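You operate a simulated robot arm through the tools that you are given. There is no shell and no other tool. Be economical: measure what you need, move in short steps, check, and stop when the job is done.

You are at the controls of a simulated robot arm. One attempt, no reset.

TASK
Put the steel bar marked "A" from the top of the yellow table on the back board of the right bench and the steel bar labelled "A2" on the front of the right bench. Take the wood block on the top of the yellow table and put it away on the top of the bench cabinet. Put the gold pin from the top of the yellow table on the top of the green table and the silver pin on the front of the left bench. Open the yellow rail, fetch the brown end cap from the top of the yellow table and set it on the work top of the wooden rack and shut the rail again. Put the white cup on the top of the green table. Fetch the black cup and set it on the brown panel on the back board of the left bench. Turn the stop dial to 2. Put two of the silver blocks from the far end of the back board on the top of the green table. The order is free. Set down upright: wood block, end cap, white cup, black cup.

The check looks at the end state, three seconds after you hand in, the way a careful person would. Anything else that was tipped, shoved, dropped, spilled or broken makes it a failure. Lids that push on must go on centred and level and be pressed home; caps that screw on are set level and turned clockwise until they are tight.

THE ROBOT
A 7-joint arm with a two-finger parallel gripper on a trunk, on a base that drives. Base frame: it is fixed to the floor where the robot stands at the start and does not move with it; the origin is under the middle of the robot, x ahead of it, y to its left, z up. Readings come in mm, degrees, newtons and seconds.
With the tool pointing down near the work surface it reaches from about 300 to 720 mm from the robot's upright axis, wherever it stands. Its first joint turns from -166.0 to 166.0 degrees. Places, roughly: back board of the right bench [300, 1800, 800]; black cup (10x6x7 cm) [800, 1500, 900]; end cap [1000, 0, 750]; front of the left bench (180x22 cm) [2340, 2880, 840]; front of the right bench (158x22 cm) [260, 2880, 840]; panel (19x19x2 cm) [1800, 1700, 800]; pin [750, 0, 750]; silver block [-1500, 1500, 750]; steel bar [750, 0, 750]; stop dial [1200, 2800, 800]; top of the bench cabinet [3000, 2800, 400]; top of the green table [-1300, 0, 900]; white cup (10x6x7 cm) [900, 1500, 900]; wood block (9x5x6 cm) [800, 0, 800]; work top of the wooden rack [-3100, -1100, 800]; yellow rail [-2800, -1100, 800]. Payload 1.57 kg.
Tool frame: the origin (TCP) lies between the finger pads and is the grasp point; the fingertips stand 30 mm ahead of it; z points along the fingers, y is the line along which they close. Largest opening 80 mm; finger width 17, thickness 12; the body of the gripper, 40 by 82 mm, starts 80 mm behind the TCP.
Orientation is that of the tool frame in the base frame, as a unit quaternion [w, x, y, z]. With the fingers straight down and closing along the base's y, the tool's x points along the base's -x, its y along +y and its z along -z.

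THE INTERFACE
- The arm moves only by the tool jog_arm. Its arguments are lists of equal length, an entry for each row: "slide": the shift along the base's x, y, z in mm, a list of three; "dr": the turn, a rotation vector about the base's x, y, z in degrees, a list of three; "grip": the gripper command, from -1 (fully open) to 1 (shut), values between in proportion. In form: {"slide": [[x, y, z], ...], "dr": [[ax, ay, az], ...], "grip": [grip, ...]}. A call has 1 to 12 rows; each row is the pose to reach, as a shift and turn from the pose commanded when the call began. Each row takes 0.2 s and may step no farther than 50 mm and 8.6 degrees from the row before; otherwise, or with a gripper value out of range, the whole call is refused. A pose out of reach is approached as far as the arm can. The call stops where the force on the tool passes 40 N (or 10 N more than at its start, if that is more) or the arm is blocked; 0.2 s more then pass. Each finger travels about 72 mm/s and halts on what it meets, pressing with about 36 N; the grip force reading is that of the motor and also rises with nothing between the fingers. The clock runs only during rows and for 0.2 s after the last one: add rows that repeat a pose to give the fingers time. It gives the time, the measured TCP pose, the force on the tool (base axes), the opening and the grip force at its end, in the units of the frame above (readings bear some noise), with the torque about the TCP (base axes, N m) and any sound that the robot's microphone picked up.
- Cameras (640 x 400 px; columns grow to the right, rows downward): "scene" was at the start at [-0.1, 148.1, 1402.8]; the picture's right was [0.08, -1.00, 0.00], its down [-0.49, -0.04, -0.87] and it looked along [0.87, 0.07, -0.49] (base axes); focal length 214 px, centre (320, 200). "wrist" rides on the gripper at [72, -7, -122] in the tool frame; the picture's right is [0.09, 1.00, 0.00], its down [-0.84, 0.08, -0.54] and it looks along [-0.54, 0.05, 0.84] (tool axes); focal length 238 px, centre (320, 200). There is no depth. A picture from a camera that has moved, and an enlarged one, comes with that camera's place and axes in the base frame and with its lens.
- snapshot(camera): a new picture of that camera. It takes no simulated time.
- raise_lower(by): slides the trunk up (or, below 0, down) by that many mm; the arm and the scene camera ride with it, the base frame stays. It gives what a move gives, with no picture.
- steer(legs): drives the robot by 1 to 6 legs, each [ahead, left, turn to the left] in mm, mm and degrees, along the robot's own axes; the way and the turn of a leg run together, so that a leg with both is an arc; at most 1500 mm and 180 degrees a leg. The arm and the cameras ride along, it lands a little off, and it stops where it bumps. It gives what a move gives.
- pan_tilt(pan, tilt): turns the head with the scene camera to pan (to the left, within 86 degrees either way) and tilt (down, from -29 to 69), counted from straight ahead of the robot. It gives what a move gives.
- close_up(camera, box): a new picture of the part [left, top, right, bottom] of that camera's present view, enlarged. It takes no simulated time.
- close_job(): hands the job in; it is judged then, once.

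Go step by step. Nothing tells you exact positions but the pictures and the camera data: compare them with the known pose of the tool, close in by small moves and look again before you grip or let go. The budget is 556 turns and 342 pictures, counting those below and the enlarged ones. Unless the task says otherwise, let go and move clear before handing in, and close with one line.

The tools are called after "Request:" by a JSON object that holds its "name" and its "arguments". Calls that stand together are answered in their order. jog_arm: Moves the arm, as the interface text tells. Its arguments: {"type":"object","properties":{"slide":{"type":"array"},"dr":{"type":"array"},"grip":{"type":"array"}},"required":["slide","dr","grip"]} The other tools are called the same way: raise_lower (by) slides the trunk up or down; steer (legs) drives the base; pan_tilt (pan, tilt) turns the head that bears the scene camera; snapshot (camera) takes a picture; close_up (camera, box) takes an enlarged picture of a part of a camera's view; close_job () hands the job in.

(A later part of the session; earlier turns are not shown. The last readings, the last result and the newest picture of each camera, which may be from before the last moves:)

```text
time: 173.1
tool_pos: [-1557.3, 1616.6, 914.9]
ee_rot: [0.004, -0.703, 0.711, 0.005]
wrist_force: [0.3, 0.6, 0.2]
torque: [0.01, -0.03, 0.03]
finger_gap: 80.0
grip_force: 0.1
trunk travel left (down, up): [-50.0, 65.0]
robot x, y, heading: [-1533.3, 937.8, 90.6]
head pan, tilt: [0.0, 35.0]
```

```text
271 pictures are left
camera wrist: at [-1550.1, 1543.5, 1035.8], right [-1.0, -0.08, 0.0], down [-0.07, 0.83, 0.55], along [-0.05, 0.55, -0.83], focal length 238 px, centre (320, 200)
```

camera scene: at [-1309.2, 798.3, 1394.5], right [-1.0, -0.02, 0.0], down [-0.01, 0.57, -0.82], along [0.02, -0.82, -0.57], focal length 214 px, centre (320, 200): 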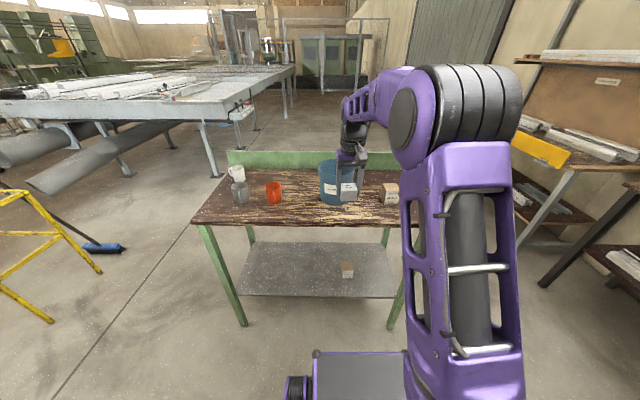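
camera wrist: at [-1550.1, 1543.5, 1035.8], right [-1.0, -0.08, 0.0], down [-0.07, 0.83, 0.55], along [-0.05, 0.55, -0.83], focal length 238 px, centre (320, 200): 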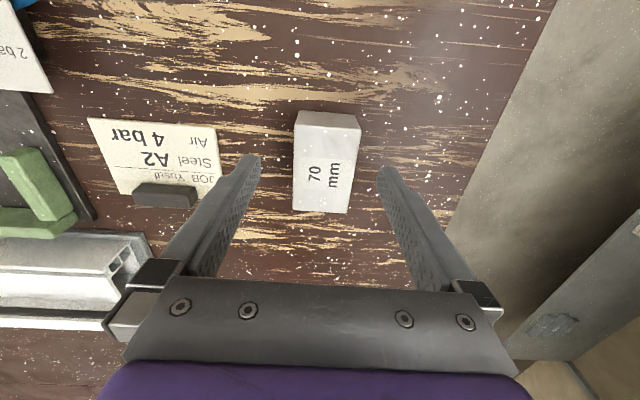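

Request:
{"name": "jog_arm", "arguments": {"slide": [[-4, 4, -20], [-4, 4, -36], [-4, 4, -39], [-4, 4, -39], [-4, 4, -39], [-4, 4, -39], [-4, 4, 0], [-4, 4, 40], [-4, 4, 85], [-4, -20, 125]], "dr": [[0, 0, -3], [0, 0, -3], [0, 0, -3], [0, 0, -3], [0, 0, -3], [0, 0, -3], [0, 0, -3], [0, 0, -3], [0, 0, -3], [0, 0, -3]], "grip": [-1, -1, 0, 1, 1, 1, 1, 1, 1, 1]}}

Request:
{"name": "snapshot", "arguments": {"camera": "wrist"}}

```text
time: 175.3
tool_pos: [-1561.2, 1597.2, 1038.2]
ee_rot: [0.004, -0.685, 0.729, 0.004]
wrist_force: [0.1, 0.4, -2.4]
torque: [-0.04, 0.0, 0.03]
finger_gap: 45.1
grip_force: 36.0
trunk travel left (down, up): [-50.0, 65.0]
robot x, y, heading: [-1536.7, 936.9, 90.5]
head pan, tilt: [0.0, 35.0]
```

```text
270 pictures are left
camera wrist: at [-1558.4, 1522.9, 1160.4], right [-1.0, -0.03, 0.0], down [-0.03, 0.83, 0.55], along [-0.02, 0.55, -0.83], focal length 238 px, centre (320, 200)
```

wrist: 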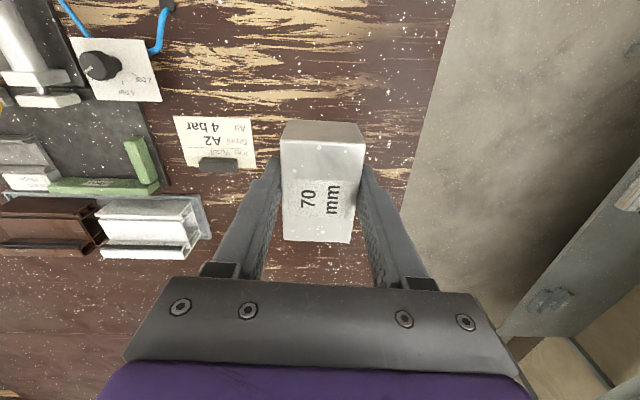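

Held. Retract a little, back off and turn round to the green table.

Request:
{"name": "jog_arm", "arguments": {"slide": [[0, -40, 5], [0, -80, 10]], "dr": [[0, 0, 0], [0, 0, 0]], "grip": [1, 1]}}

Request:
{"name": "steer", "arguments": {"legs": [[-150, 0, 0], [0, 0, -90], [0, 0, -90]]}}

Request:
{"name": "snapshot", "arguments": {"camera": "wrist"}}

Request:
{"name": "snapshot", "arguments": {"camera": "scene"}}

```text
time: 175.9
tool_pos: [-1561.6, 1517.3, 1048.3]
ee_rot: [0.005, -0.685, 0.729, 0.005]
wrist_force: [0.8, -0.7, -1.8]
torque: [-0.06, 0.01, -0.01]
finger_gap: 45.0
grip_force: 35.9
trunk travel left (down, up): [-50.0, 65.0]
robot x, y, heading: [-1531.9, 936.2, 90.4]
head pan, tilt: [0.0, 35.0]
```

```text
time: 185.1
tool_pos: [-1499.9, 208.1, 1050.1]
ee_rot: [0.005, 0.728, 0.685, -0.004]
wrist_force: [0.3, -0.6, -1.5]
torque: [0.03, 0.0, -0.01]
finger_gap: 44.6
grip_force: 35.9
trunk travel left (down, up): [-50.0, 65.0]
robot x, y, heading: [-1535.9, 790.0, -89.3]
head pan, tilt: [0.0, 35.0]
```

```text
269 pictures are left
camera wrist: at [-1501.8, 282.6, 1170.4], right [1.0, 0.03, 0.0], down [0.03, -0.83, 0.55], along [0.02, -0.55, -0.83], focal length 238 px, centre (320, 200)
```

wrist: 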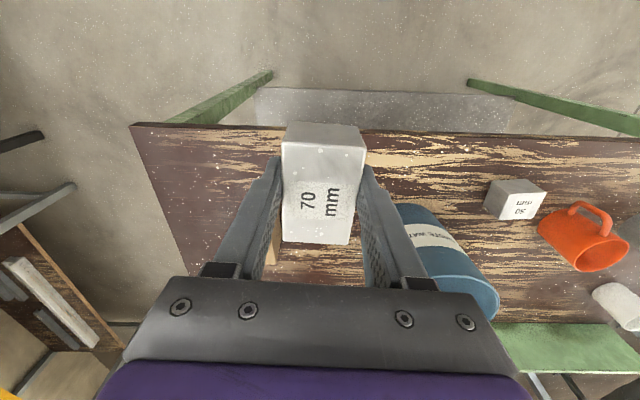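

```text
268 pictures are left
camera scene: at [-1391.7, 792.6, 1394.5], right [-1.0, -0.01, 0.0], down [-0.01, 0.57, -0.82], along [0.01, -0.82, -0.57], focal length 214 px, centre (320, 200)
```

scene: 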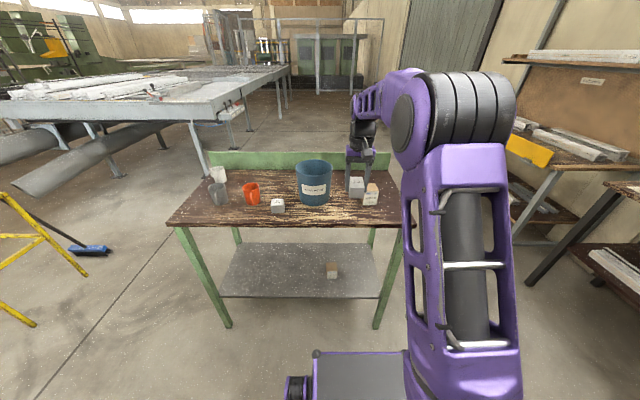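

Request:
{"name": "steer", "arguments": {"legs": [[60, 0, 0]]}}

Request:
{"name": "jog_arm", "arguments": {"slide": [[0, -20, -30], [0, -38, -70], [0, -38, -110], [0, -38, -140], [0, -38, -148]], "dr": [[0, 0, 0], [0, 0, 0], [0, 0, 0], [0, 0, 0], [0, 0, 0]], "grip": [1, 1, 1, 1, 1]}}

Request:
{"name": "snapshot", "arguments": {"camera": "wrist"}}

```text
time: 186.0
tool_pos: [-1500.5, 151.2, 1049.6]
ee_rot: [0.004, 0.728, 0.686, -0.003]
wrist_force: [0.5, 0.1, -1.8]
torque: [-0.01, -0.02, 0.02]
finger_gap: 44.6
grip_force: 36.3
trunk travel left (down, up): [-50.0, 65.0]
robot x, y, heading: [-1529.4, 731.2, -89.4]
head pan, tilt: [0.0, 35.0]
```

```text
time: 187.2
tool_pos: [-1499.2, 113.1, 899.5]
ee_rot: [0.005, 0.728, 0.686, -0.004]
wrist_force: [-0.3, -0.9, -1.8]
torque: [0.0, 0.0, 0.03]
finger_gap: 44.4
grip_force: 36.1
trunk travel left (down, up): [-50.0, 65.0]
robot x, y, heading: [-1532.6, 726.9, -89.7]
head pan, tilt: [0.0, 35.0]
```

```text
267 pictures are left
camera wrist: at [-1500.8, 185.3, 1021.5], right [1.0, 0.03, 0.0], down [0.03, -0.83, 0.55], along [0.02, -0.55, -0.83], focal length 238 px, centre (320, 200)
```

wrist: 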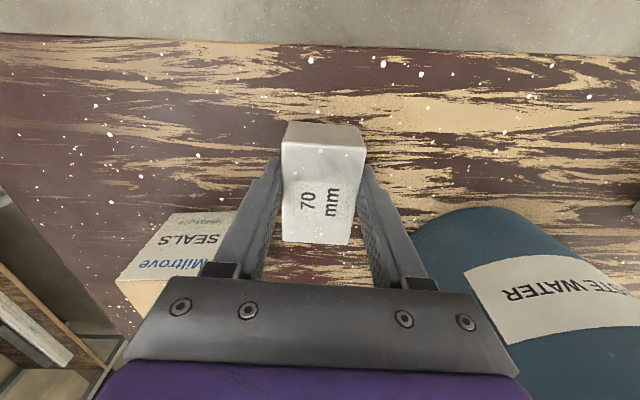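

Request:
{"name": "jog_arm", "arguments": {"slide": [[0, 4, -4], [0, 4, -8], [0, 4, -11], [0, 4, -13], [0, 4, -15]], "dr": [[0, 0, 0], [0, 0, 0], [0, 0, 0], [0, 0, 0], [0, 0, 0]], "grip": [1, 1, 1, 1, 1]}}

Request:
{"name": "jog_arm", "arguments": {"slide": [[0, 0, 2], [0, 0, 2], [0, 0, 2], [0, 0, 40], [0, 0, 85], [0, 20, 130], [0, 50, 160]], "dr": [[0, 0, 0], [0, 0, 0], [0, 0, 0], [0, 0, 0], [0, 0, 0], [0, 0, 0], [0, 0, 0]], "grip": [0.3, -0.3, -0.45, -0.45, -0.5, -1, -1]}}

Request:
{"name": "snapshot", "arguments": {"camera": "wrist"}}

```text
time: 188.4
tool_pos: [-1499.4, 115.3, 889.6]
ee_rot: [0.007, 0.728, 0.685, -0.006]
wrist_force: [0.5, -3.6, 34.5]
torque: [0.18, 0.38, 0.07]
finger_gap: 44.8
grip_force: 35.8
trunk travel left (down, up): [-50.0, 65.0]
robot x, y, heading: [-1529.8, 727.6, -89.3]
head pan, tilt: [0.0, 35.0]
```

```text
time: 190.0
tool_pos: [-1497.8, 165.2, 1047.4]
ee_rot: [0.004, 0.728, 0.686, -0.004]
wrist_force: [0.2, -0.1, 0.6]
torque: [0.04, -0.01, -0.01]
finger_gap: 79.9
grip_force: 0.0
trunk travel left (down, up): [-50.0, 65.0]
robot x, y, heading: [-1532.9, 728.9, -89.2]
head pan, tilt: [0.0, 35.0]
```

```text
266 pictures are left
camera wrist: at [-1500.6, 238.7, 1168.0], right [1.0, 0.03, 0.0], down [0.03, -0.83, 0.55], along [0.02, -0.55, -0.83], focal length 238 px, centre (320, 200)
```

wrist: 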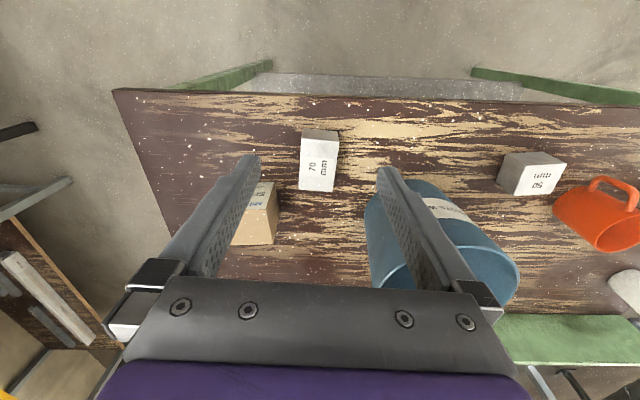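

Both blocks are on the green table. Next, scout the rack and yellow rail: drive around the table's west end.

Request:
{"name": "steer", "arguments": {"legs": [[-40, 0, 0], [0, -640, 0], [1400, 0, -1]]}}

Request:
{"name": "pan_tilt", "arguments": {"pan": -70, "tilt": 25}}

Request:
{"name": "snapshot", "arguments": {"camera": "scene"}}

```text
time: 203.7
tool_pos: [-2142.0, -1203.7, 1047.5]
ee_rot: [0.004, 0.732, 0.681, -0.004]
wrist_force: [0.5, -0.2, -0.4]
torque: [-0.01, 0.0, 0.03]
finger_gap: 79.9
grip_force: 0.0
trunk travel left (down, up): [-50.0, 65.0]
robot x, y, heading: [-2169.3, -640.2, -90.1]
head pan, tilt: [0.0, 35.0]
```

```text
time: 205.2
tool_pos: [-2142.5, -1202.8, 1045.9]
ee_rot: [0.005, 0.732, 0.682, -0.004]
wrist_force: [-0.6, -0.5, -0.2]
torque: [-0.02, 0.01, 0.0]
finger_gap: 80.0
grip_force: 0.1
trunk travel left (down, up): [-50.0, 65.0]
robot x, y, heading: [-2168.1, -639.7, -90.0]
head pan, tilt: [-70.0, 25.0]
```

```text
265 pictures are left
camera scene: at [-2114.5, -580.1, 1410.2], right [-0.34, 0.94, 0.0], down [0.4, 0.14, -0.91], along [-0.85, -0.31, -0.42], focal length 214 px, centre (320, 200)
```

scene: 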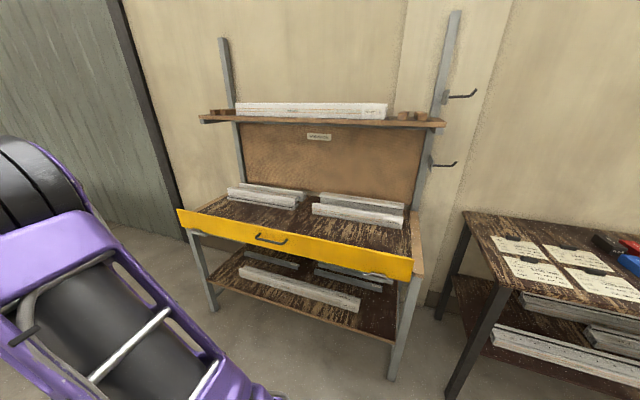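

Request:
{"name": "close_up", "arguments": {"camera": "scene", "box": [160, 160, 440, 310]}}

Request:
{"name": "close_up", "arguments": {"camera": "scene", "box": [440, 200, 640, 320]}}

```text
2.29 times, centred on (300, 235) of scene
camera zoom: at [-2114.5, -580.1, 1410.2], right [-0.34, 0.94, 0.0], down [0.4, 0.14, -0.91], along [-0.85, -0.31, -0.42], focal length 490 px, centre (366, 120)
```

zoom: 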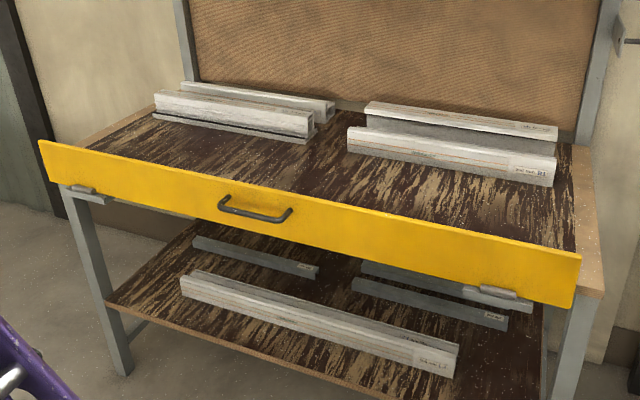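

```text
3.20 times, centred on (540, 260) of scene
camera zoom: at [-2114.5, -580.1, 1410.2], right [-0.34, 0.94, 0.0], down [0.4, 0.14, -0.91], along [-0.85, -0.31, -0.42], focal length 686 px, centre (-384, 8)
```

zoom: 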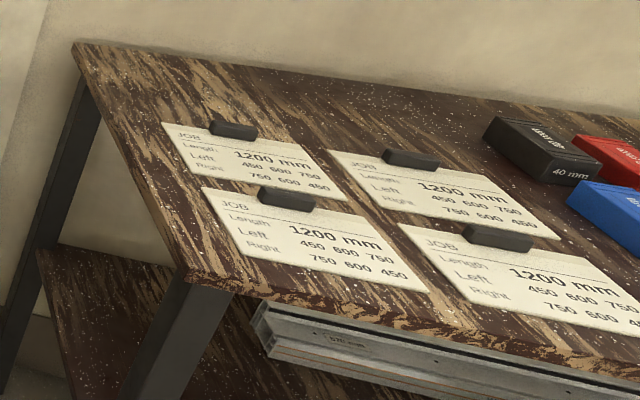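

The yellow rail is a board with a handle in its middle and hinge-like brackets at its bottom edge. I turn to face it.

Request:
{"name": "steer", "arguments": {"legs": [[100, 250, 0], [0, 0, -90]]}}

Request:
{"name": "pan_tilt", "arguments": {"pan": 0, "tilt": 35}}

Request:
{"name": "snapshot", "arguments": {"camera": "scene"}}

```text
time: 212.1
tool_pos: [-2484.7, -762.8, 1048.3]
ee_rot: [0.0, 0.999, -0.037, -0.006]
wrist_force: [0.0, 0.0, 0.3]
torque: [0.0, -0.02, 0.01]
finger_gap: 79.9
grip_force: 0.2
trunk travel left (down, up): [-50.0, 65.0]
robot x, y, heading: [-1920.5, -737.7, 179.3]
head pan, tilt: [-70.0, 25.0]
```

```text
time: 213.5
tool_pos: [-2484.7, -764.2, 1046.6]
ee_rot: [0.0, 0.999, -0.037, -0.006]
wrist_force: [-0.3, -0.2, 0.0]
torque: [-0.02, -0.02, 0.06]
finger_gap: 79.8
grip_force: 0.0
trunk travel left (down, up): [-50.0, 65.0]
robot x, y, heading: [-1923.3, -733.9, 179.7]
head pan, tilt: [0.0, 35.0]
```

```text
262 pictures are left
camera scene: at [-1920.8, -878.4, 1394.5], right [0.01, 1.0, 0.0], down [0.57, 0.0, -0.82], along [-0.82, 0.01, -0.57], focal length 214 px, centre (320, 200)
```

scene: 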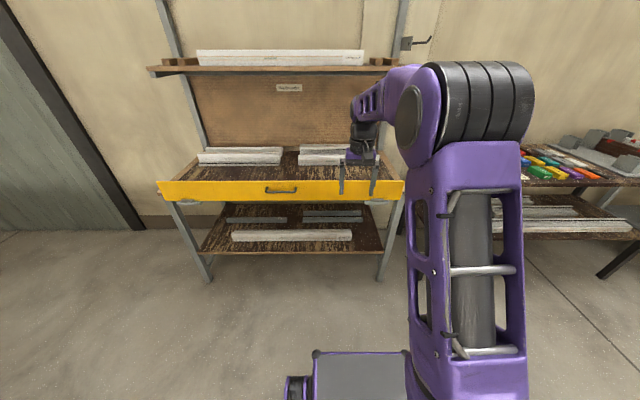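

Request:
{"name": "steer", "arguments": {"legs": [[0, 330, 0]]}}

Request:
{"name": "close_up", "arguments": {"camera": "scene", "box": [220, 120, 460, 270]}}

Request:
{"name": "snapshot", "arguments": {"camera": "wrist"}}

```text
time: 217.2
tool_pos: [-2486.5, -1097.2, 1046.2]
ee_rot: [0.001, 0.999, -0.037, -0.006]
wrist_force: [0.1, 0.2, 0.8]
torque: [0.02, 0.01, -0.03]
finger_gap: 80.0
grip_force: 0.1
trunk travel left (down, up): [-50.0, 65.0]
robot x, y, heading: [-1926.7, -1070.3, 180.2]
head pan, tilt: [0.0, 35.0]
```

```text
2.67 times, centred on (340, 195) of scene
camera zoom: at [-1921.8, -1211.9, 1394.5], right [0.0, 1.0, 0.0], down [0.57, 0.0, -0.82], along [-0.82, 0.0, -0.57], focal length 572 px, centre (267, 213)
```

zoom: 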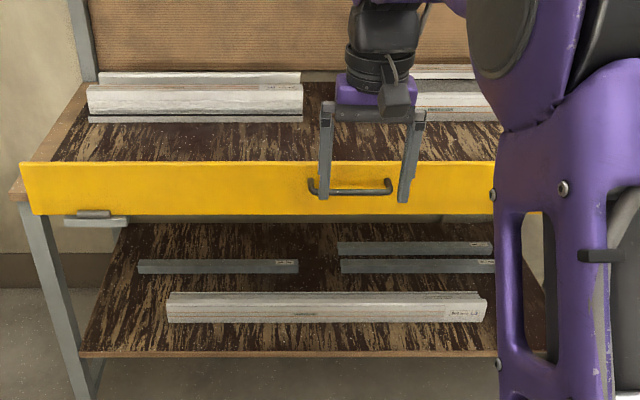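

```text
260 pictures are left
camera wrist: at [-2412.4, -1096.8, 1168.1], right [0.02, -1.0, 0.0], down [-0.83, -0.02, 0.55], along [-0.55, -0.01, -0.83], focal length 238 px, centre (320, 200)
```

wrist: 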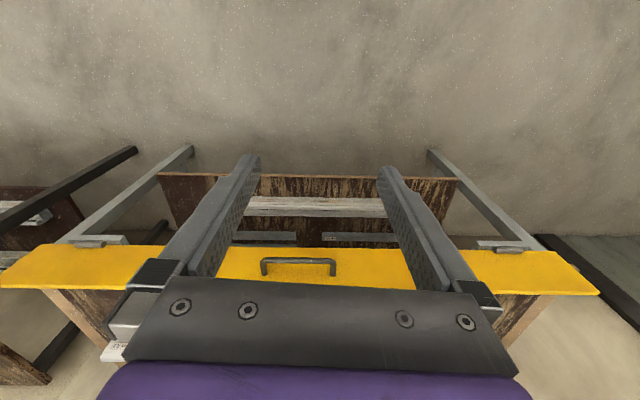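

I want a closer look at the bracket and handle to understand how the rail opens.

Request:
{"name": "close_up", "arguments": {"camera": "scene", "box": [220, 170, 300, 220]}}

Request:
{"name": "close_up", "arguments": {"camera": "scene", "box": [320, 160, 400, 220]}}

Request:
{"name": "close_up", "arguments": {"camera": "wrist", "box": [220, 230, 400, 300]}}

Request:
{"name": "close_up", "arguments": {"camera": "wrist", "box": [440, 210, 600, 310]}}

```text
8.00 times, centred on (260, 195) of scene
camera zoom: at [-1921.8, -1211.9, 1394.5], right [0.0, 1.0, 0.0], down [0.57, 0.0, -0.82], along [-0.82, 0.0, -0.57], focal length 1716 px, centre (800, 240)
```

zoom: 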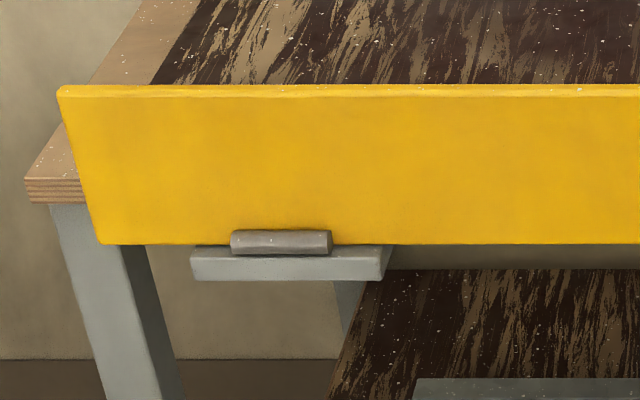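

```text
6.67 times, centred on (360, 190) of scene
camera zoom: at [-1921.8, -1211.9, 1394.5], right [0.0, 1.0, 0.0], down [0.57, 0.0, -0.82], along [-0.82, 0.0, -0.57], focal length 1430 px, centre (53, 267)
```

zoom: 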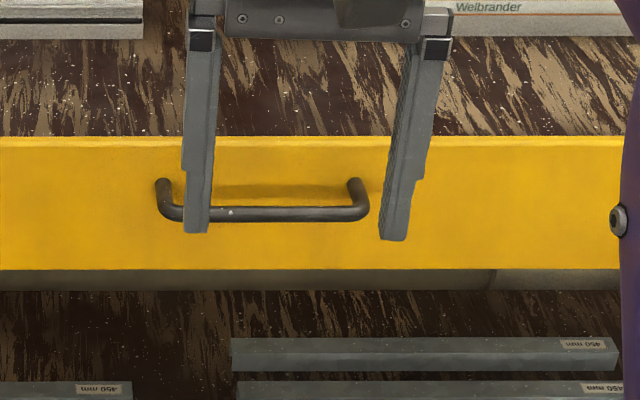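

```text
3.56 times, centred on (310, 265) of wrist
camera zoom: at [-2412.4, -1096.8, 1168.1], right [0.02, -1.0, 0.0], down [-0.83, -0.02, 0.55], along [-0.55, -0.01, -0.83], focal length 848 px, centre (356, -31)
```

zoom: 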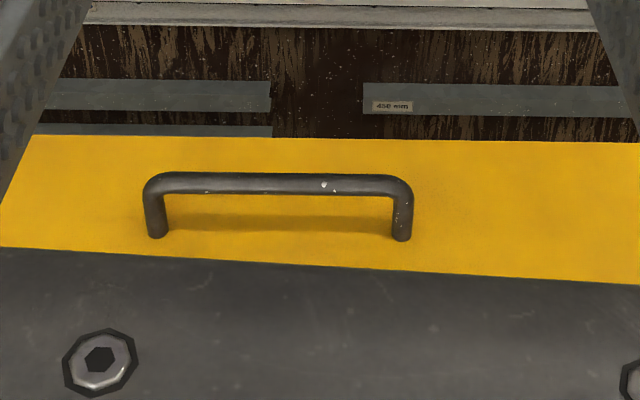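

```text
4.00 times, centred on (520, 260) of wrist
camera zoom: at [-2412.4, -1096.8, 1168.1], right [0.02, -1.0, 0.0], down [-0.83, -0.02, 0.55], along [-0.55, -0.01, -0.83], focal length 953 px, centre (-480, -40)
```

zoom: 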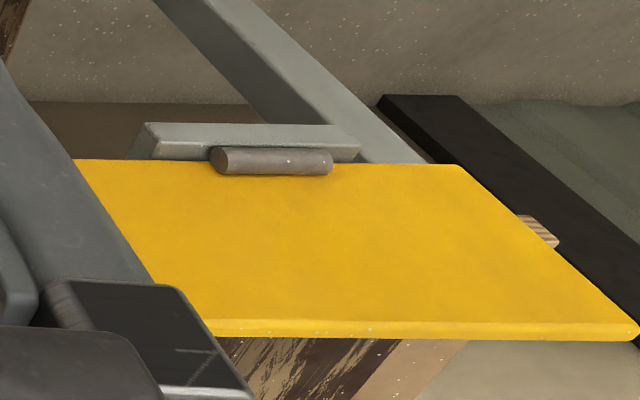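

The rail is hinged at its bottom edge (barrels) and folds outward and down; the handle bar is near [−2742, −1067, 870], board face x≈−2777. I drive 150 mm nearer and turn the tool to straddle the bar.

Request:
{"name": "steer", "arguments": {"legs": [[150, 0, 0]]}}

Request:
{"name": "jog_arm", "arguments": {"slide": [[0, 0, 0], [0, 3, 0], [0, 6, 0], [0, 9, 0], [0, 12, 0], [0, 15, 0], [0, 18, 0], [0, 21, 0], [0, 24, 0], [0, 27, 0], [0, 30, 0]], "dr": [[0, 0, -7.8], [0, 0, -15.6], [0, 0, -23.4], [0, 0, -31.2], [0, 0, -39], [0, 0, -46.8], [0, 0, -54.6], [0, 0, -62.4], [0, 0, -70.2], [0, 0, -78], [0, 0, -85.8]], "grip": [-1, -1, -0.8, -0.6, -0.4, -0.2, 0, 0.2, 0.35, 0.35, 0.35]}}

Request:
{"name": "snapshot", "arguments": {"camera": "wrist"}}

Request:
{"name": "snapshot", "arguments": {"camera": "scene"}}

```text
time: 218.6
tool_pos: [-2635.0, -1097.1, 1046.5]
ee_rot: [0.001, 0.999, -0.038, -0.006]
wrist_force: [-0.7, -0.7, 0.2]
torque: [0.0, 0.02, 0.01]
finger_gap: 80.2
grip_force: 0.0
trunk travel left (down, up): [-50.0, 65.0]
robot x, y, heading: [-2072.4, -1071.8, 179.8]
head pan, tilt: [0.0, 35.0]
```

```text
time: 221.0
tool_pos: [-2635.9, -1066.7, 1045.8]
ee_rot: [0.004, -0.706, 0.708, 0.005]
wrist_force: [0.1, 0.8, 0.0]
torque: [0.01, -0.03, 0.01]
finger_gap: 26.1
grip_force: 0.1
trunk travel left (down, up): [-50.0, 65.0]
robot x, y, heading: [-2067.5, -1073.4, 179.7]
head pan, tilt: [0.0, 35.0]
```

```text
255 pictures are left
camera wrist: at [-2627.6, -1140.8, 1168.0], right [-1.0, -0.09, 0.0], down [-0.08, 0.83, 0.55], along [-0.05, 0.55, -0.83], focal length 238 px, centre (320, 200)
```

wrist: 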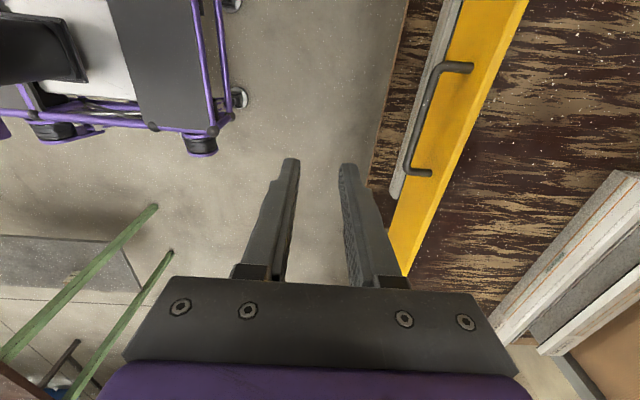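

```text
254 pictures are left
camera scene: at [-2070.3, -1211.5, 1394.5], right [0.0, 1.0, 0.0], down [0.57, 0.0, -0.82], along [-0.82, 0.0, -0.57], focal length 214 px, centre (320, 200)
```

scene: 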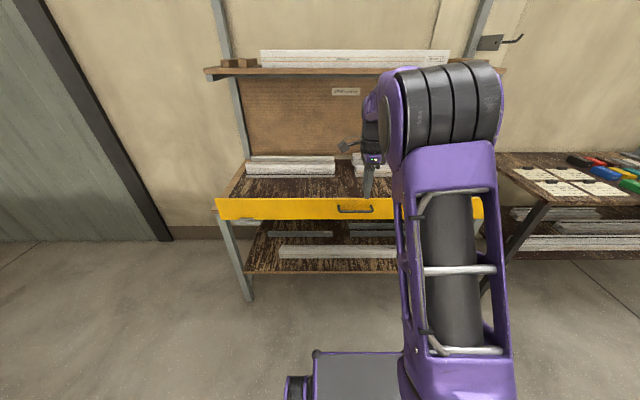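

Request:
{"name": "jog_arm", "arguments": {"slide": [[-40, 0, -15], [-80, 0, -30], [-115, 0, -55], [-122, 0, -85]], "dr": [[0, 0, 0], [0, 0, 0], [0, 0, 0], [0, 0, 0]], "grip": [0.35, 0.35, 0.35, 0.35]}}

Request:
{"name": "snapshot", "arguments": {"camera": "wrist"}}

Request:
{"name": "close_up", "arguments": {"camera": "scene", "box": [310, 140, 410, 240]}}

```text
time: 222.0
tool_pos: [-2757.9, -1068.6, 961.2]
ee_rot: [0.004, -0.707, 0.707, 0.004]
wrist_force: [0.3, -0.4, 0.4]
torque: [-0.01, 0.0, -0.02]
finger_gap: 26.2
grip_force: 0.1
trunk travel left (down, up): [-50.0, 65.0]
robot x, y, heading: [-2070.0, -1074.0, 179.7]
head pan, tilt: [0.0, 35.0]
```

```text
253 pictures are left
camera wrist: at [-2750.6, -1141.9, 1081.8], right [-1.0, -0.09, 0.0], down [-0.08, 0.83, 0.55], along [-0.05, 0.55, -0.83], focal length 238 px, centre (320, 200)
```

wrist: 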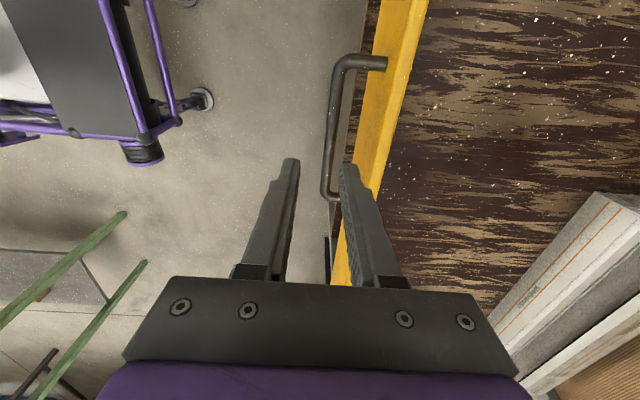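

```text
4.00 times, centred on (360, 190) of scene
camera zoom: at [-2070.4, -1211.5, 1394.5], right [0.0, 1.0, 0.0], down [0.57, 0.0, -0.82], along [-0.82, 0.0, -0.57], focal length 858 px, centre (160, 240)
```

zoom: 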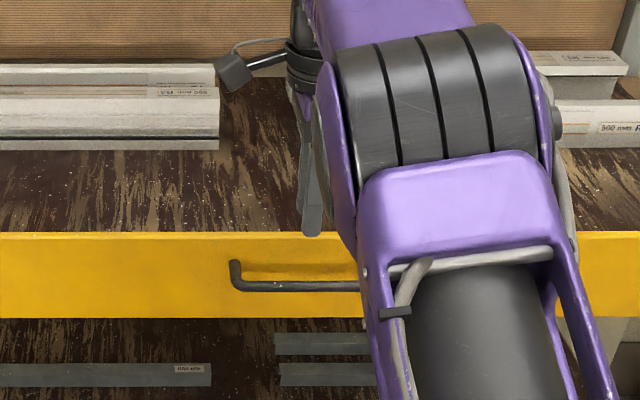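

The bar is at x≈−2768, z≈853, board face ≈−2804. Shift and lower to straddle the bar.

Request:
{"name": "jog_arm", "arguments": {"slide": [[-11, 2, 0], [-11, 2, -30], [-11, 2, -45]], "dr": [[0, 0, 0], [0, 0, 0], [0, 0, 0]], "grip": [0.35, 0.35, 0.35]}}

Request:
{"name": "snapshot", "arguments": {"camera": "wrist"}}

```text
time: 222.8
tool_pos: [-2769.5, -1065.9, 915.9]
ee_rot: [0.003, -0.707, 0.707, 0.006]
wrist_force: [-0.4, -0.2, 0.9]
torque: [0.02, 0.02, 0.03]
finger_gap: 26.0
grip_force: 0.1
trunk travel left (down, up): [-50.0, 65.0]
robot x, y, heading: [-2070.7, -1072.6, 179.9]
head pan, tilt: [0.0, 35.0]
```

```text
251 pictures are left
camera wrist: at [-2761.3, -1139.1, 1037.8], right [-1.0, -0.09, 0.0], down [-0.08, 0.83, 0.55], along [-0.05, 0.55, -0.83], focal length 238 px, centre (320, 200)
```

wrist: 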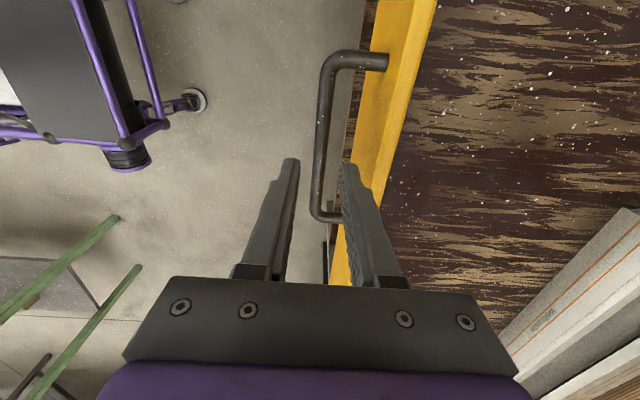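

Request:
{"name": "jog_arm", "arguments": {"slide": [[1, 0, -25], [1, 0, -45], [1, 0, -60], [1, 0, -60], [1, 0, -60]], "dr": [[0, 0, 0], [0, 0, 0], [0, 0, 0], [0, 0, 0], [0, 0, 0]], "grip": [0.35, 0.35, 0.35, 1, 1]}}

Request:
{"name": "snapshot", "arguments": {"camera": "wrist"}}

```text
time: 224.0
tool_pos: [-2768.4, -1065.8, 857.3]
ee_rot: [-0.003, 0.707, -0.707, -0.005]
wrist_force: [-12.6, -0.1, -5.3]
torque: [0.06, 0.26, -0.38]
finger_gap: 12.2
grip_force: 28.4
trunk travel left (down, up): [-50.0, 65.0]
robot x, y, heading: [-2073.4, -1075.9, 179.7]
head pan, tilt: [0.0, 35.0]
```

```text
250 pictures are left
camera wrist: at [-2761.1, -1138.9, 977.3], right [-1.0, -0.09, 0.0], down [-0.08, 0.83, 0.55], along [-0.05, 0.55, -0.83], focal length 238 px, centre (320, 200)
```

wrist: 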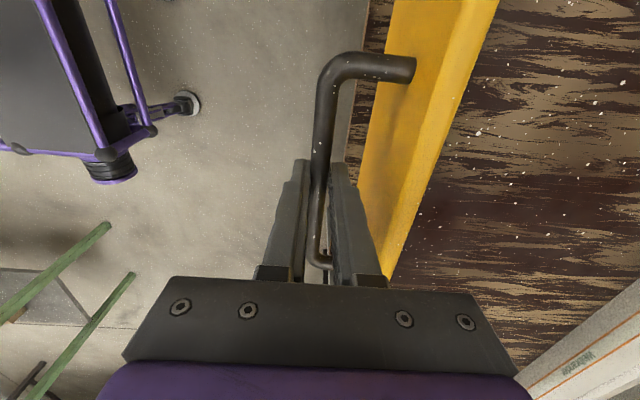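

Gripped the bar. I pull along a small arc about the hinge and watch the forces.

Request:
{"name": "jog_arm", "arguments": {"slide": [[5.3, 0, -2.4], [10.4, 0, -5.2]], "dr": [[0, 4, 0], [0, 8, 0]], "grip": [1, 1]}}

Request:
{"name": "close_up", "arguments": {"camera": "scene", "box": [200, 160, 420, 260]}}

```text
time: 224.6
tool_pos: [-2756.2, -1064.1, 850.6]
ee_rot: [-0.044, -0.705, 0.706, 0.053]
wrist_force: [-8.4, 1.0, -11.3]
torque: [-0.05, 0.04, -0.38]
finger_gap: 11.7
grip_force: 29.1
trunk travel left (down, up): [-50.0, 65.0]
robot x, y, heading: [-2072.4, -1077.2, 179.7]
head pan, tilt: [0.0, 35.0]
```

```text
2.91 times, centred on (310, 210) of scene
camera zoom: at [-2071.8, -1211.5, 1394.3], right [0.0, 1.0, 0.0], down [0.57, 0.0, -0.82], along [-0.82, 0.0, -0.57], focal length 624 px, centre (349, 171)
```

zoom: 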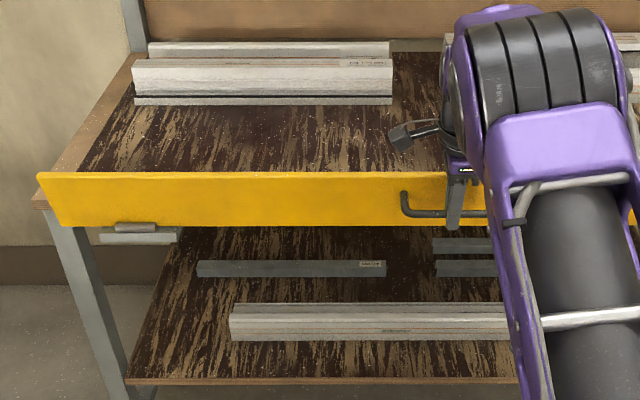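

It moves freely. Continue the arc.

Request:
{"name": "jog_arm", "arguments": {"slide": [[9.4, 0, -6.8], [17.8, 0, -14.8], [24.9, 0, -23.9]], "dr": [[0, 8, 0], [0, 16, 0], [0, 24, 0]], "grip": [1, 1, 1]}}

Request:
{"name": "close_up", "arguments": {"camera": "scene", "box": [200, 160, 420, 260]}}

```text
time: 225.4
tool_pos: [-2730.7, -1065.1, 827.2]
ee_rot: [-0.19, -0.678, 0.682, 0.2]
wrist_force: [-4.7, 1.8, -6.3]
torque: [-0.85, 0.02, -0.02]
finger_gap: 11.5
grip_force: 29.2
trunk travel left (down, up): [-50.0, 65.0]
robot x, y, heading: [-2071.6, -1073.9, 179.7]
head pan, tilt: [0.0, 35.0]
```

```text
2.91 times, centred on (310, 210) of scene
camera zoom: at [-2071.2, -1211.4, 1394.5], right [0.0, 1.0, 0.0], down [0.57, 0.0, -0.82], along [-0.82, 0.0, -0.57], focal length 624 px, centre (349, 171)
```

zoom: 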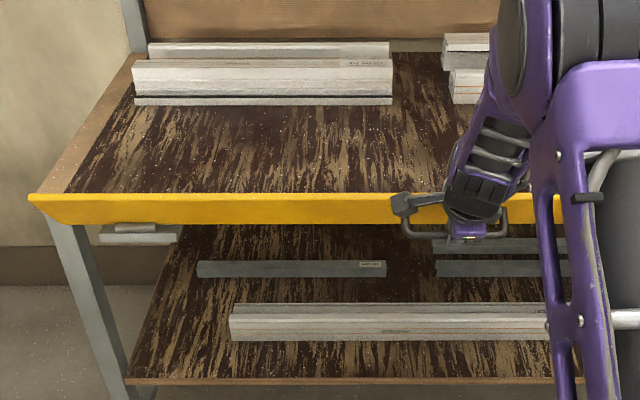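

Request:
{"name": "jog_arm", "arguments": {"slide": [[5.9, 0, -10], [10.4, 0, -20.9], [13.3, 0, -32.2]], "dr": [[0, 8, 0], [0, 16, 0], [0, 24, 0]], "grip": [1, 1, 1]}}

Request:
{"name": "close_up", "arguments": {"camera": "scene", "box": [200, 160, 420, 260]}}

```text
time: 226.2
tool_pos: [-2716.0, -1065.9, 793.7]
ee_rot: [-0.327, -0.623, 0.627, 0.333]
wrist_force: [17.9, 4.6, -6.1]
torque: [-0.34, -0.37, -0.19]
finger_gap: 11.7
grip_force: 29.2
trunk travel left (down, up): [-50.0, 65.0]
robot x, y, heading: [-2071.4, -1074.9, 179.7]
head pan, tilt: [0.0, 35.0]
```

```text
2.91 times, centred on (310, 210) of scene
camera zoom: at [-2069.6, -1211.2, 1394.4], right [0.0, 1.0, 0.0], down [0.57, 0.0, -0.82], along [-0.82, 0.0, -0.57], focal length 624 px, centre (349, 171)
```

zoom: 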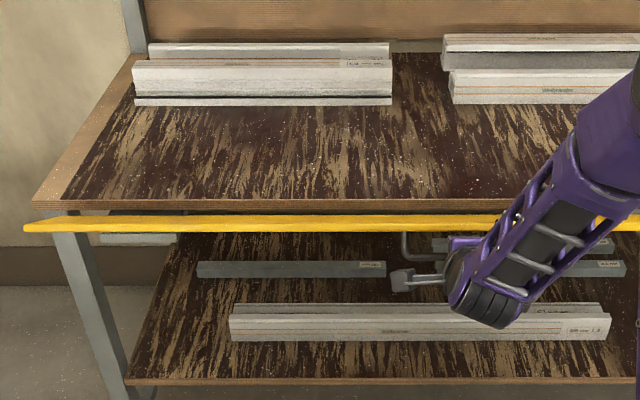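

Request:
{"name": "jog_arm", "arguments": {"slide": [[-0.7, 0, -11.8], [-1.5, 0, -23.4]], "dr": [[0, 8, 0], [0, 16, 0]], "grip": [1, 1]}}

Request:
{"name": "close_up", "arguments": {"camera": "scene", "box": [200, 160, 420, 260]}}

```text
time: 226.8
tool_pos: [-2717.4, -1066.3, 767.1]
ee_rot: [-0.411, -0.571, 0.576, 0.416]
wrist_force: [32.6, 5.5, -13.7]
torque: [-0.3, -0.35, -0.18]
finger_gap: 11.9
grip_force: 28.9
trunk travel left (down, up): [-50.0, 65.0]
robot x, y, heading: [-2072.3, -1072.6, 179.9]
head pan, tilt: [0.0, 35.0]
```

```text
2.91 times, centred on (310, 210) of scene
camera zoom: at [-2069.5, -1211.2, 1394.3], right [0.0, 1.0, 0.0], down [0.57, 0.0, -0.82], along [-0.82, 0.0, -0.57], focal length 624 px, centre (349, 171)
```

zoom: 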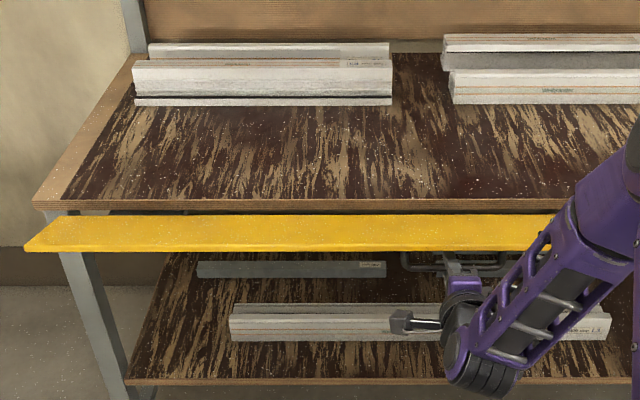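

Request:
{"name": "jog_arm", "arguments": {"slide": [[3, 0, -11.8], [0, 0, -23]], "dr": [[0, 8, 0], [0, 16, 0]], "grip": [1, 1]}}

Request:
{"name": "close_up", "arguments": {"camera": "scene", "box": [200, 160, 420, 260]}}

```text
time: 227.4
tool_pos: [-2721.8, -1066.8, 748.9]
ee_rot: [-0.489, -0.505, 0.511, 0.495]
wrist_force: [1.5, 0.6, -11.1]
torque: [-0.37, -0.26, -0.18]
finger_gap: 11.9
grip_force: 29.5
trunk travel left (down, up): [-50.0, 65.0]
robot x, y, heading: [-2072.5, -1076.2, 179.5]
head pan, tilt: [0.0, 35.0]
```

```text
2.91 times, centred on (310, 210) of scene
camera zoom: at [-2071.5, -1211.5, 1394.5], right [0.0, 1.0, 0.0], down [0.57, 0.0, -0.82], along [-0.82, 0.0, -0.57], focal length 624 px, centre (349, 171)
```

zoom: 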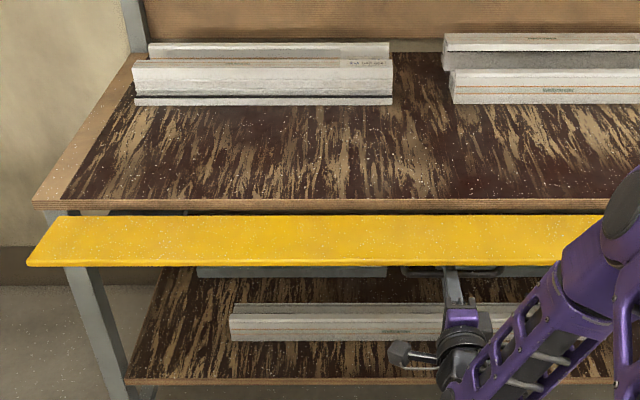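

The rail is about 88° open. I open the fingers slightly and see if it stays.

Request:
{"name": "jog_arm", "arguments": {"slide": [[0, 0, 0], [0, 0, 0], [0, 0, 0]], "dr": [[0, 0, 0], [0, 0, 0], [0, 0, 0]], "grip": [0.6, 0.35, 0.35]}}

Request:
{"name": "close_up", "arguments": {"camera": "scene", "box": [200, 160, 420, 260]}}

Request:
{"name": "snapshot", "arguments": {"camera": "wrist"}}

```text
time: 228.2
tool_pos: [-2720.8, -1065.4, 749.0]
ee_rot: [-0.488, -0.506, 0.512, 0.493]
wrist_force: [-2.2, -1.4, -8.5]
torque: [-0.1, -0.07, -0.01]
finger_gap: 28.0
grip_force: 3.9
trunk travel left (down, up): [-50.0, 65.0]
robot x, y, heading: [-2072.0, -1074.0, 179.7]
head pan, tilt: [0.0, 35.0]
```

```text
2.91 times, centred on (310, 210) of scene
camera zoom: at [-2071.1, -1211.6, 1394.4], right [0.0, 1.0, 0.0], down [0.57, 0.0, -0.82], along [-0.82, 0.0, -0.57], focal length 624 px, centre (349, 171)
```

zoom: 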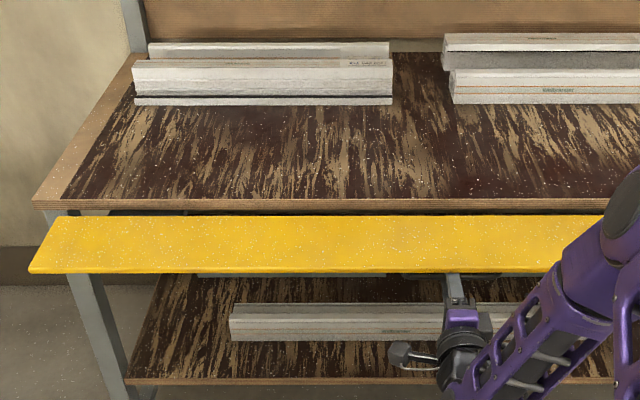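

```text
243 pictures are left
camera wrist: at [-2597.9, -1139.3, 745.8], right [-0.04, -0.09, 1.0], down [0.55, 0.83, 0.1], along [-0.84, 0.55, 0.02], focal length 238 px, centre (320, 200)
```

wrist: 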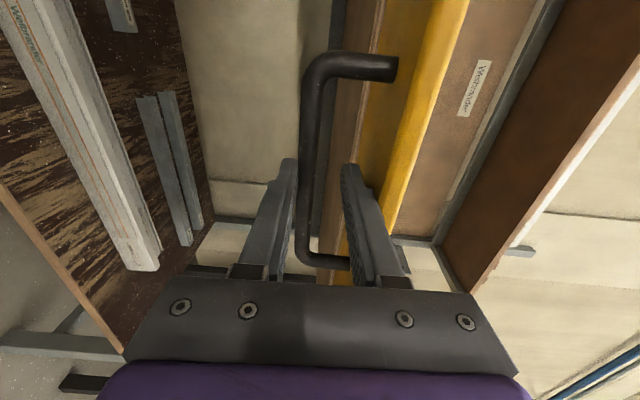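

The board now rests on my upper finger. I follow it down to see where it stops.

Request:
{"name": "jog_arm", "arguments": {"slide": [[-2, 0, -5.5], [-4.7, 0, -10.8]], "dr": [[0, 4, 0], [0, 8, 0]], "grip": [0.35, 0.35]}}

Request:
{"name": "close_up", "arguments": {"camera": "scene", "box": [200, 160, 420, 260]}}

```text
time: 228.8
tool_pos: [-2725.0, -1064.3, 739.4]
ee_rot: [-0.523, -0.47, 0.475, 0.529]
wrist_force: [1.0, -0.2, -0.3]
torque: [-0.03, 0.02, -0.01]
finger_gap: 25.7
grip_force: 0.1
trunk travel left (down, up): [-50.0, 65.0]
robot x, y, heading: [-2069.3, -1073.2, 179.6]
head pan, tilt: [0.0, 35.0]
```

```text
2.91 times, centred on (310, 210) of scene
camera zoom: at [-2070.2, -1211.5, 1394.6], right [0.0, 1.0, 0.0], down [0.57, 0.0, -0.82], along [-0.82, 0.0, -0.57], focal length 624 px, centre (349, 171)
```

zoom: 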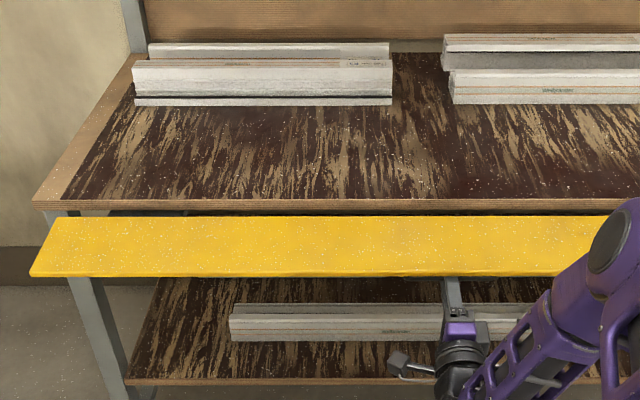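

Force is zero now: the rail rests at its open stop. Withdraw straight back.

Request:
{"name": "jog_arm", "arguments": {"slide": [[30, 0, -3], [65, 0, -6], [105, 0, -10], [140, 0, -13]], "dr": [[0, 0, 0], [0, 0, 0], [0, 0, 0], [0, 0, 0]], "grip": [0.35, 0.35, 0.35, 0.35]}}

Request:
{"name": "steer", "arguments": {"legs": [[-200, 0, 0]]}}

Request:
{"name": "jog_arm", "arguments": {"slide": [[0, 0, 20], [0, 0, 50], [0, 0, 80], [0, 0, 110], [0, 0, 140], [0, 0, 170], [0, 0, 200], [0, 0, 230], [0, 0, 260], [0, 0, 280], [0, 0, 290], [0, 0, 290]], "dr": [[0, -8, 0], [0, -16, 0], [0, -24, 0], [0, -32, 0], [0, -40, 0], [0, -48, 0], [0, -56, 0], [0, -64, 0], [0, -72, 0], [0, -80, 0], [0, -88, 0], [0, -96, 0]], "grip": [0.35, 0.3, 0, -0.3, -0.6, -1, -1, -1, -1, -1, -1, -1]}}

Request:
{"name": "snapshot", "arguments": {"camera": "scene"}}

```text
time: 229.8
tool_pos: [-2583.7, -1064.1, 726.1]
ee_rot: [-0.523, -0.469, 0.476, 0.529]
wrist_force: [0.5, 0.2, 0.1]
torque: [0.02, 0.01, -0.01]
finger_gap: 25.9
grip_force: 0.0
trunk travel left (down, up): [-50.0, 65.0]
robot x, y, heading: [-2074.1, -1073.1, 179.8]
head pan, tilt: [0.0, 35.0]
```

```text
time: 231.4
tool_pos: [-2385.0, -1065.2, 724.9]
ee_rot: [-0.523, -0.47, 0.475, 0.529]
wrist_force: [-1.0, -0.4, -0.1]
torque: [-0.02, 0.02, 0.01]
finger_gap: 26.2
grip_force: 0.0
trunk travel left (down, up): [-50.0, 65.0]
robot x, y, heading: [-1873.6, -1072.6, 179.7]
head pan, tilt: [0.0, 35.0]
```

```text
time: 234.0
tool_pos: [-2385.7, -1065.1, 1016.0]
ee_rot: [0.004, -0.707, 0.707, 0.004]
wrist_force: [-0.2, 0.7, 0.6]
torque: [-0.01, 0.03, 0.0]
finger_gap: 80.1
grip_force: 0.0
out of reach, approached as far as the arm can: row 8
trunk travel left (down, up): [-50.0, 65.0]
robot x, y, heading: [-1870.1, -1070.1, 179.9]
head pan, tilt: [0.0, 35.0]
```

```text
241 pictures are left
camera scene: at [-1870.3, -1211.9, 1394.5], right [0.0, 1.0, 0.0], down [0.57, 0.0, -0.82], along [-0.82, 0.0, -0.57], focal length 214 px, centre (320, 200)
```

scene: 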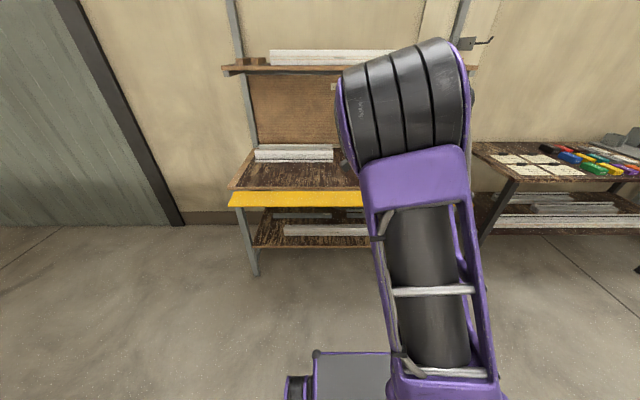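

The rail stays open. Now I drive round the green table's south side back to the yellow table to fetch the end cap, parking alongside its north edge.

Request:
{"name": "steer", "arguments": {"legs": [[0, -370, 0], [-1000, 0, 0], [-700, 0, 0]]}}

Request:
{"name": "pan_tilt", "arguments": {"pan": -85, "tilt": 35}}

Request:
{"name": "snapshot", "arguments": {"camera": "scene"}}

```text
time: 246.3
tool_pos: [-684.6, -700.3, 1014.8]
ee_rot: [-0.003, 0.708, -0.706, -0.005]
wrist_force: [-0.4, -0.8, -0.1]
torque: [0.01, 0.02, 0.02]
finger_gap: 80.2
grip_force: 0.1
trunk travel left (down, up): [-50.0, 65.0]
robot x, y, heading: [-173.3, -709.1, 179.8]
head pan, tilt: [0.0, 35.0]
```

```text
time: 247.9
tool_pos: [-684.0, -699.2, 1015.1]
ee_rot: [-0.003, 0.707, -0.707, -0.005]
wrist_force: [-0.2, 0.4, 0.9]
torque: [0.0, 0.02, -0.01]
finger_gap: 79.9
grip_force: 0.1
trunk travel left (down, up): [-50.0, 65.0]
robot x, y, heading: [-170.5, -705.7, 179.9]
head pan, tilt: [-85.0, 35.0]
```

```text
240 pictures are left
camera scene: at [-89.0, -758.5, 1394.5], right [1.0, 0.09, 0.0], down [0.05, -0.57, -0.82], along [-0.07, 0.82, -0.57], focal length 214 px, centre (320, 200)
```

scene: 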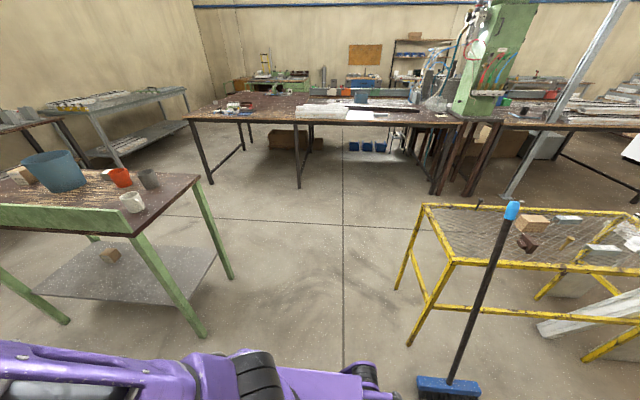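

Lane clear; the broom leans on the yellow table and must not be touched. Cross to the north side, then back up alongside.

Request:
{"name": "steer", "arguments": {"legs": [[0, -1240, 0], [-870, 0, 0]]}}

Request:
{"name": "pan_tilt", "arguments": {"pan": 0, "tilt": 45}}

Request:
{"name": "snapshot", "arguments": {"camera": "scene"}}

```text
time: 264.3
tool_pos: [173.9, 545.6, 1015.1]
ee_rot: [-0.003, 0.713, -0.701, -0.005]
wrist_force: [-0.4, 0.2, 0.7]
torque: [-0.01, 0.02, -0.01]
finger_gap: 79.9
grip_force: 0.1
trunk travel left (down, up): [-50.0, 65.0]
robot x, y, heading: [685.4, 545.2, -179.1]
head pan, tilt: [-85.0, 35.0]
```

```text
time: 265.9
tool_pos: [173.1, 543.7, 1015.1]
ee_rot: [-0.003, 0.712, -0.702, -0.005]
wrist_force: [0.3, 0.1, -0.1]
torque: [-0.02, 0.01, -0.01]
finger_gap: 80.3
grip_force: 0.0
trunk travel left (down, up): [-50.0, 65.0]
robot x, y, heading: [689.7, 546.6, -179.1]
head pan, tilt: [0.0, 45.0]
```

```text
239 pictures are left
camera scene: at [697.1, 406.1, 1379.6], right [-0.01, 1.0, 0.0], down [0.71, 0.01, -0.71], along [-0.71, -0.01, -0.71], focal length 214 px, centre (320, 200)
```

scene: 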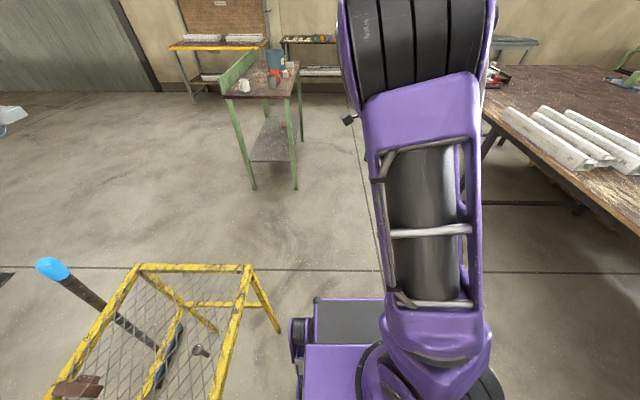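

The head cannot look left, so I'd rather have the table on my right: move north, turn to face +x, and come back alongside.

Request:
{"name": "steer", "arguments": {"legs": [[0, -200, 0], [0, 0, -90], [0, 0, -89.5], [0, -215, 0]]}}

Request:
{"name": "pan_tilt", "arguments": {"pan": -70, "tilt": 50}}

Request:
{"name": "snapshot", "arguments": {"camera": "scene"}}

```text
time: 278.6
tool_pos: [1201.1, 528.5, 1015.0]
ee_rot: [0.005, 0.702, 0.712, -0.003]
wrist_force: [-0.3, -0.1, -0.5]
torque: [-0.01, 0.01, -0.01]
finger_gap: 80.1
grip_force: 0.1
trunk travel left (down, up): [-50.0, 65.0]
robot x, y, heading: [690.5, 529.4, 0.3]
head pan, tilt: [0.0, 45.0]
```

```text
time: 280.0
tool_pos: [1199.4, 528.8, 1015.2]
ee_rot: [0.005, 0.703, 0.712, -0.003]
wrist_force: [0.0, -0.2, 0.4]
torque: [-0.03, 0.03, -0.01]
finger_gap: 80.1
grip_force: 0.1
trunk travel left (down, up): [-50.0, 65.0]
robot x, y, heading: [688.1, 528.0, 0.3]
head pan, tilt: [-70.0, 50.0]
```

```text
238 pictures are left
camera scene: at [622.1, 598.6, 1372.7], right [-0.94, -0.35, 0.0], down [-0.27, 0.72, -0.64], along [0.23, -0.6, -0.77], focal length 214 px, centre (320, 200)
```

scene: 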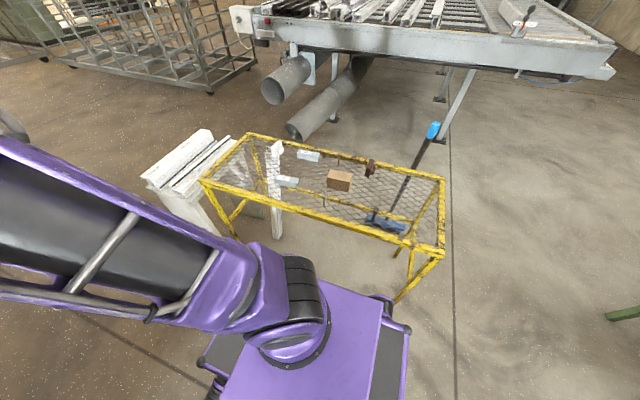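

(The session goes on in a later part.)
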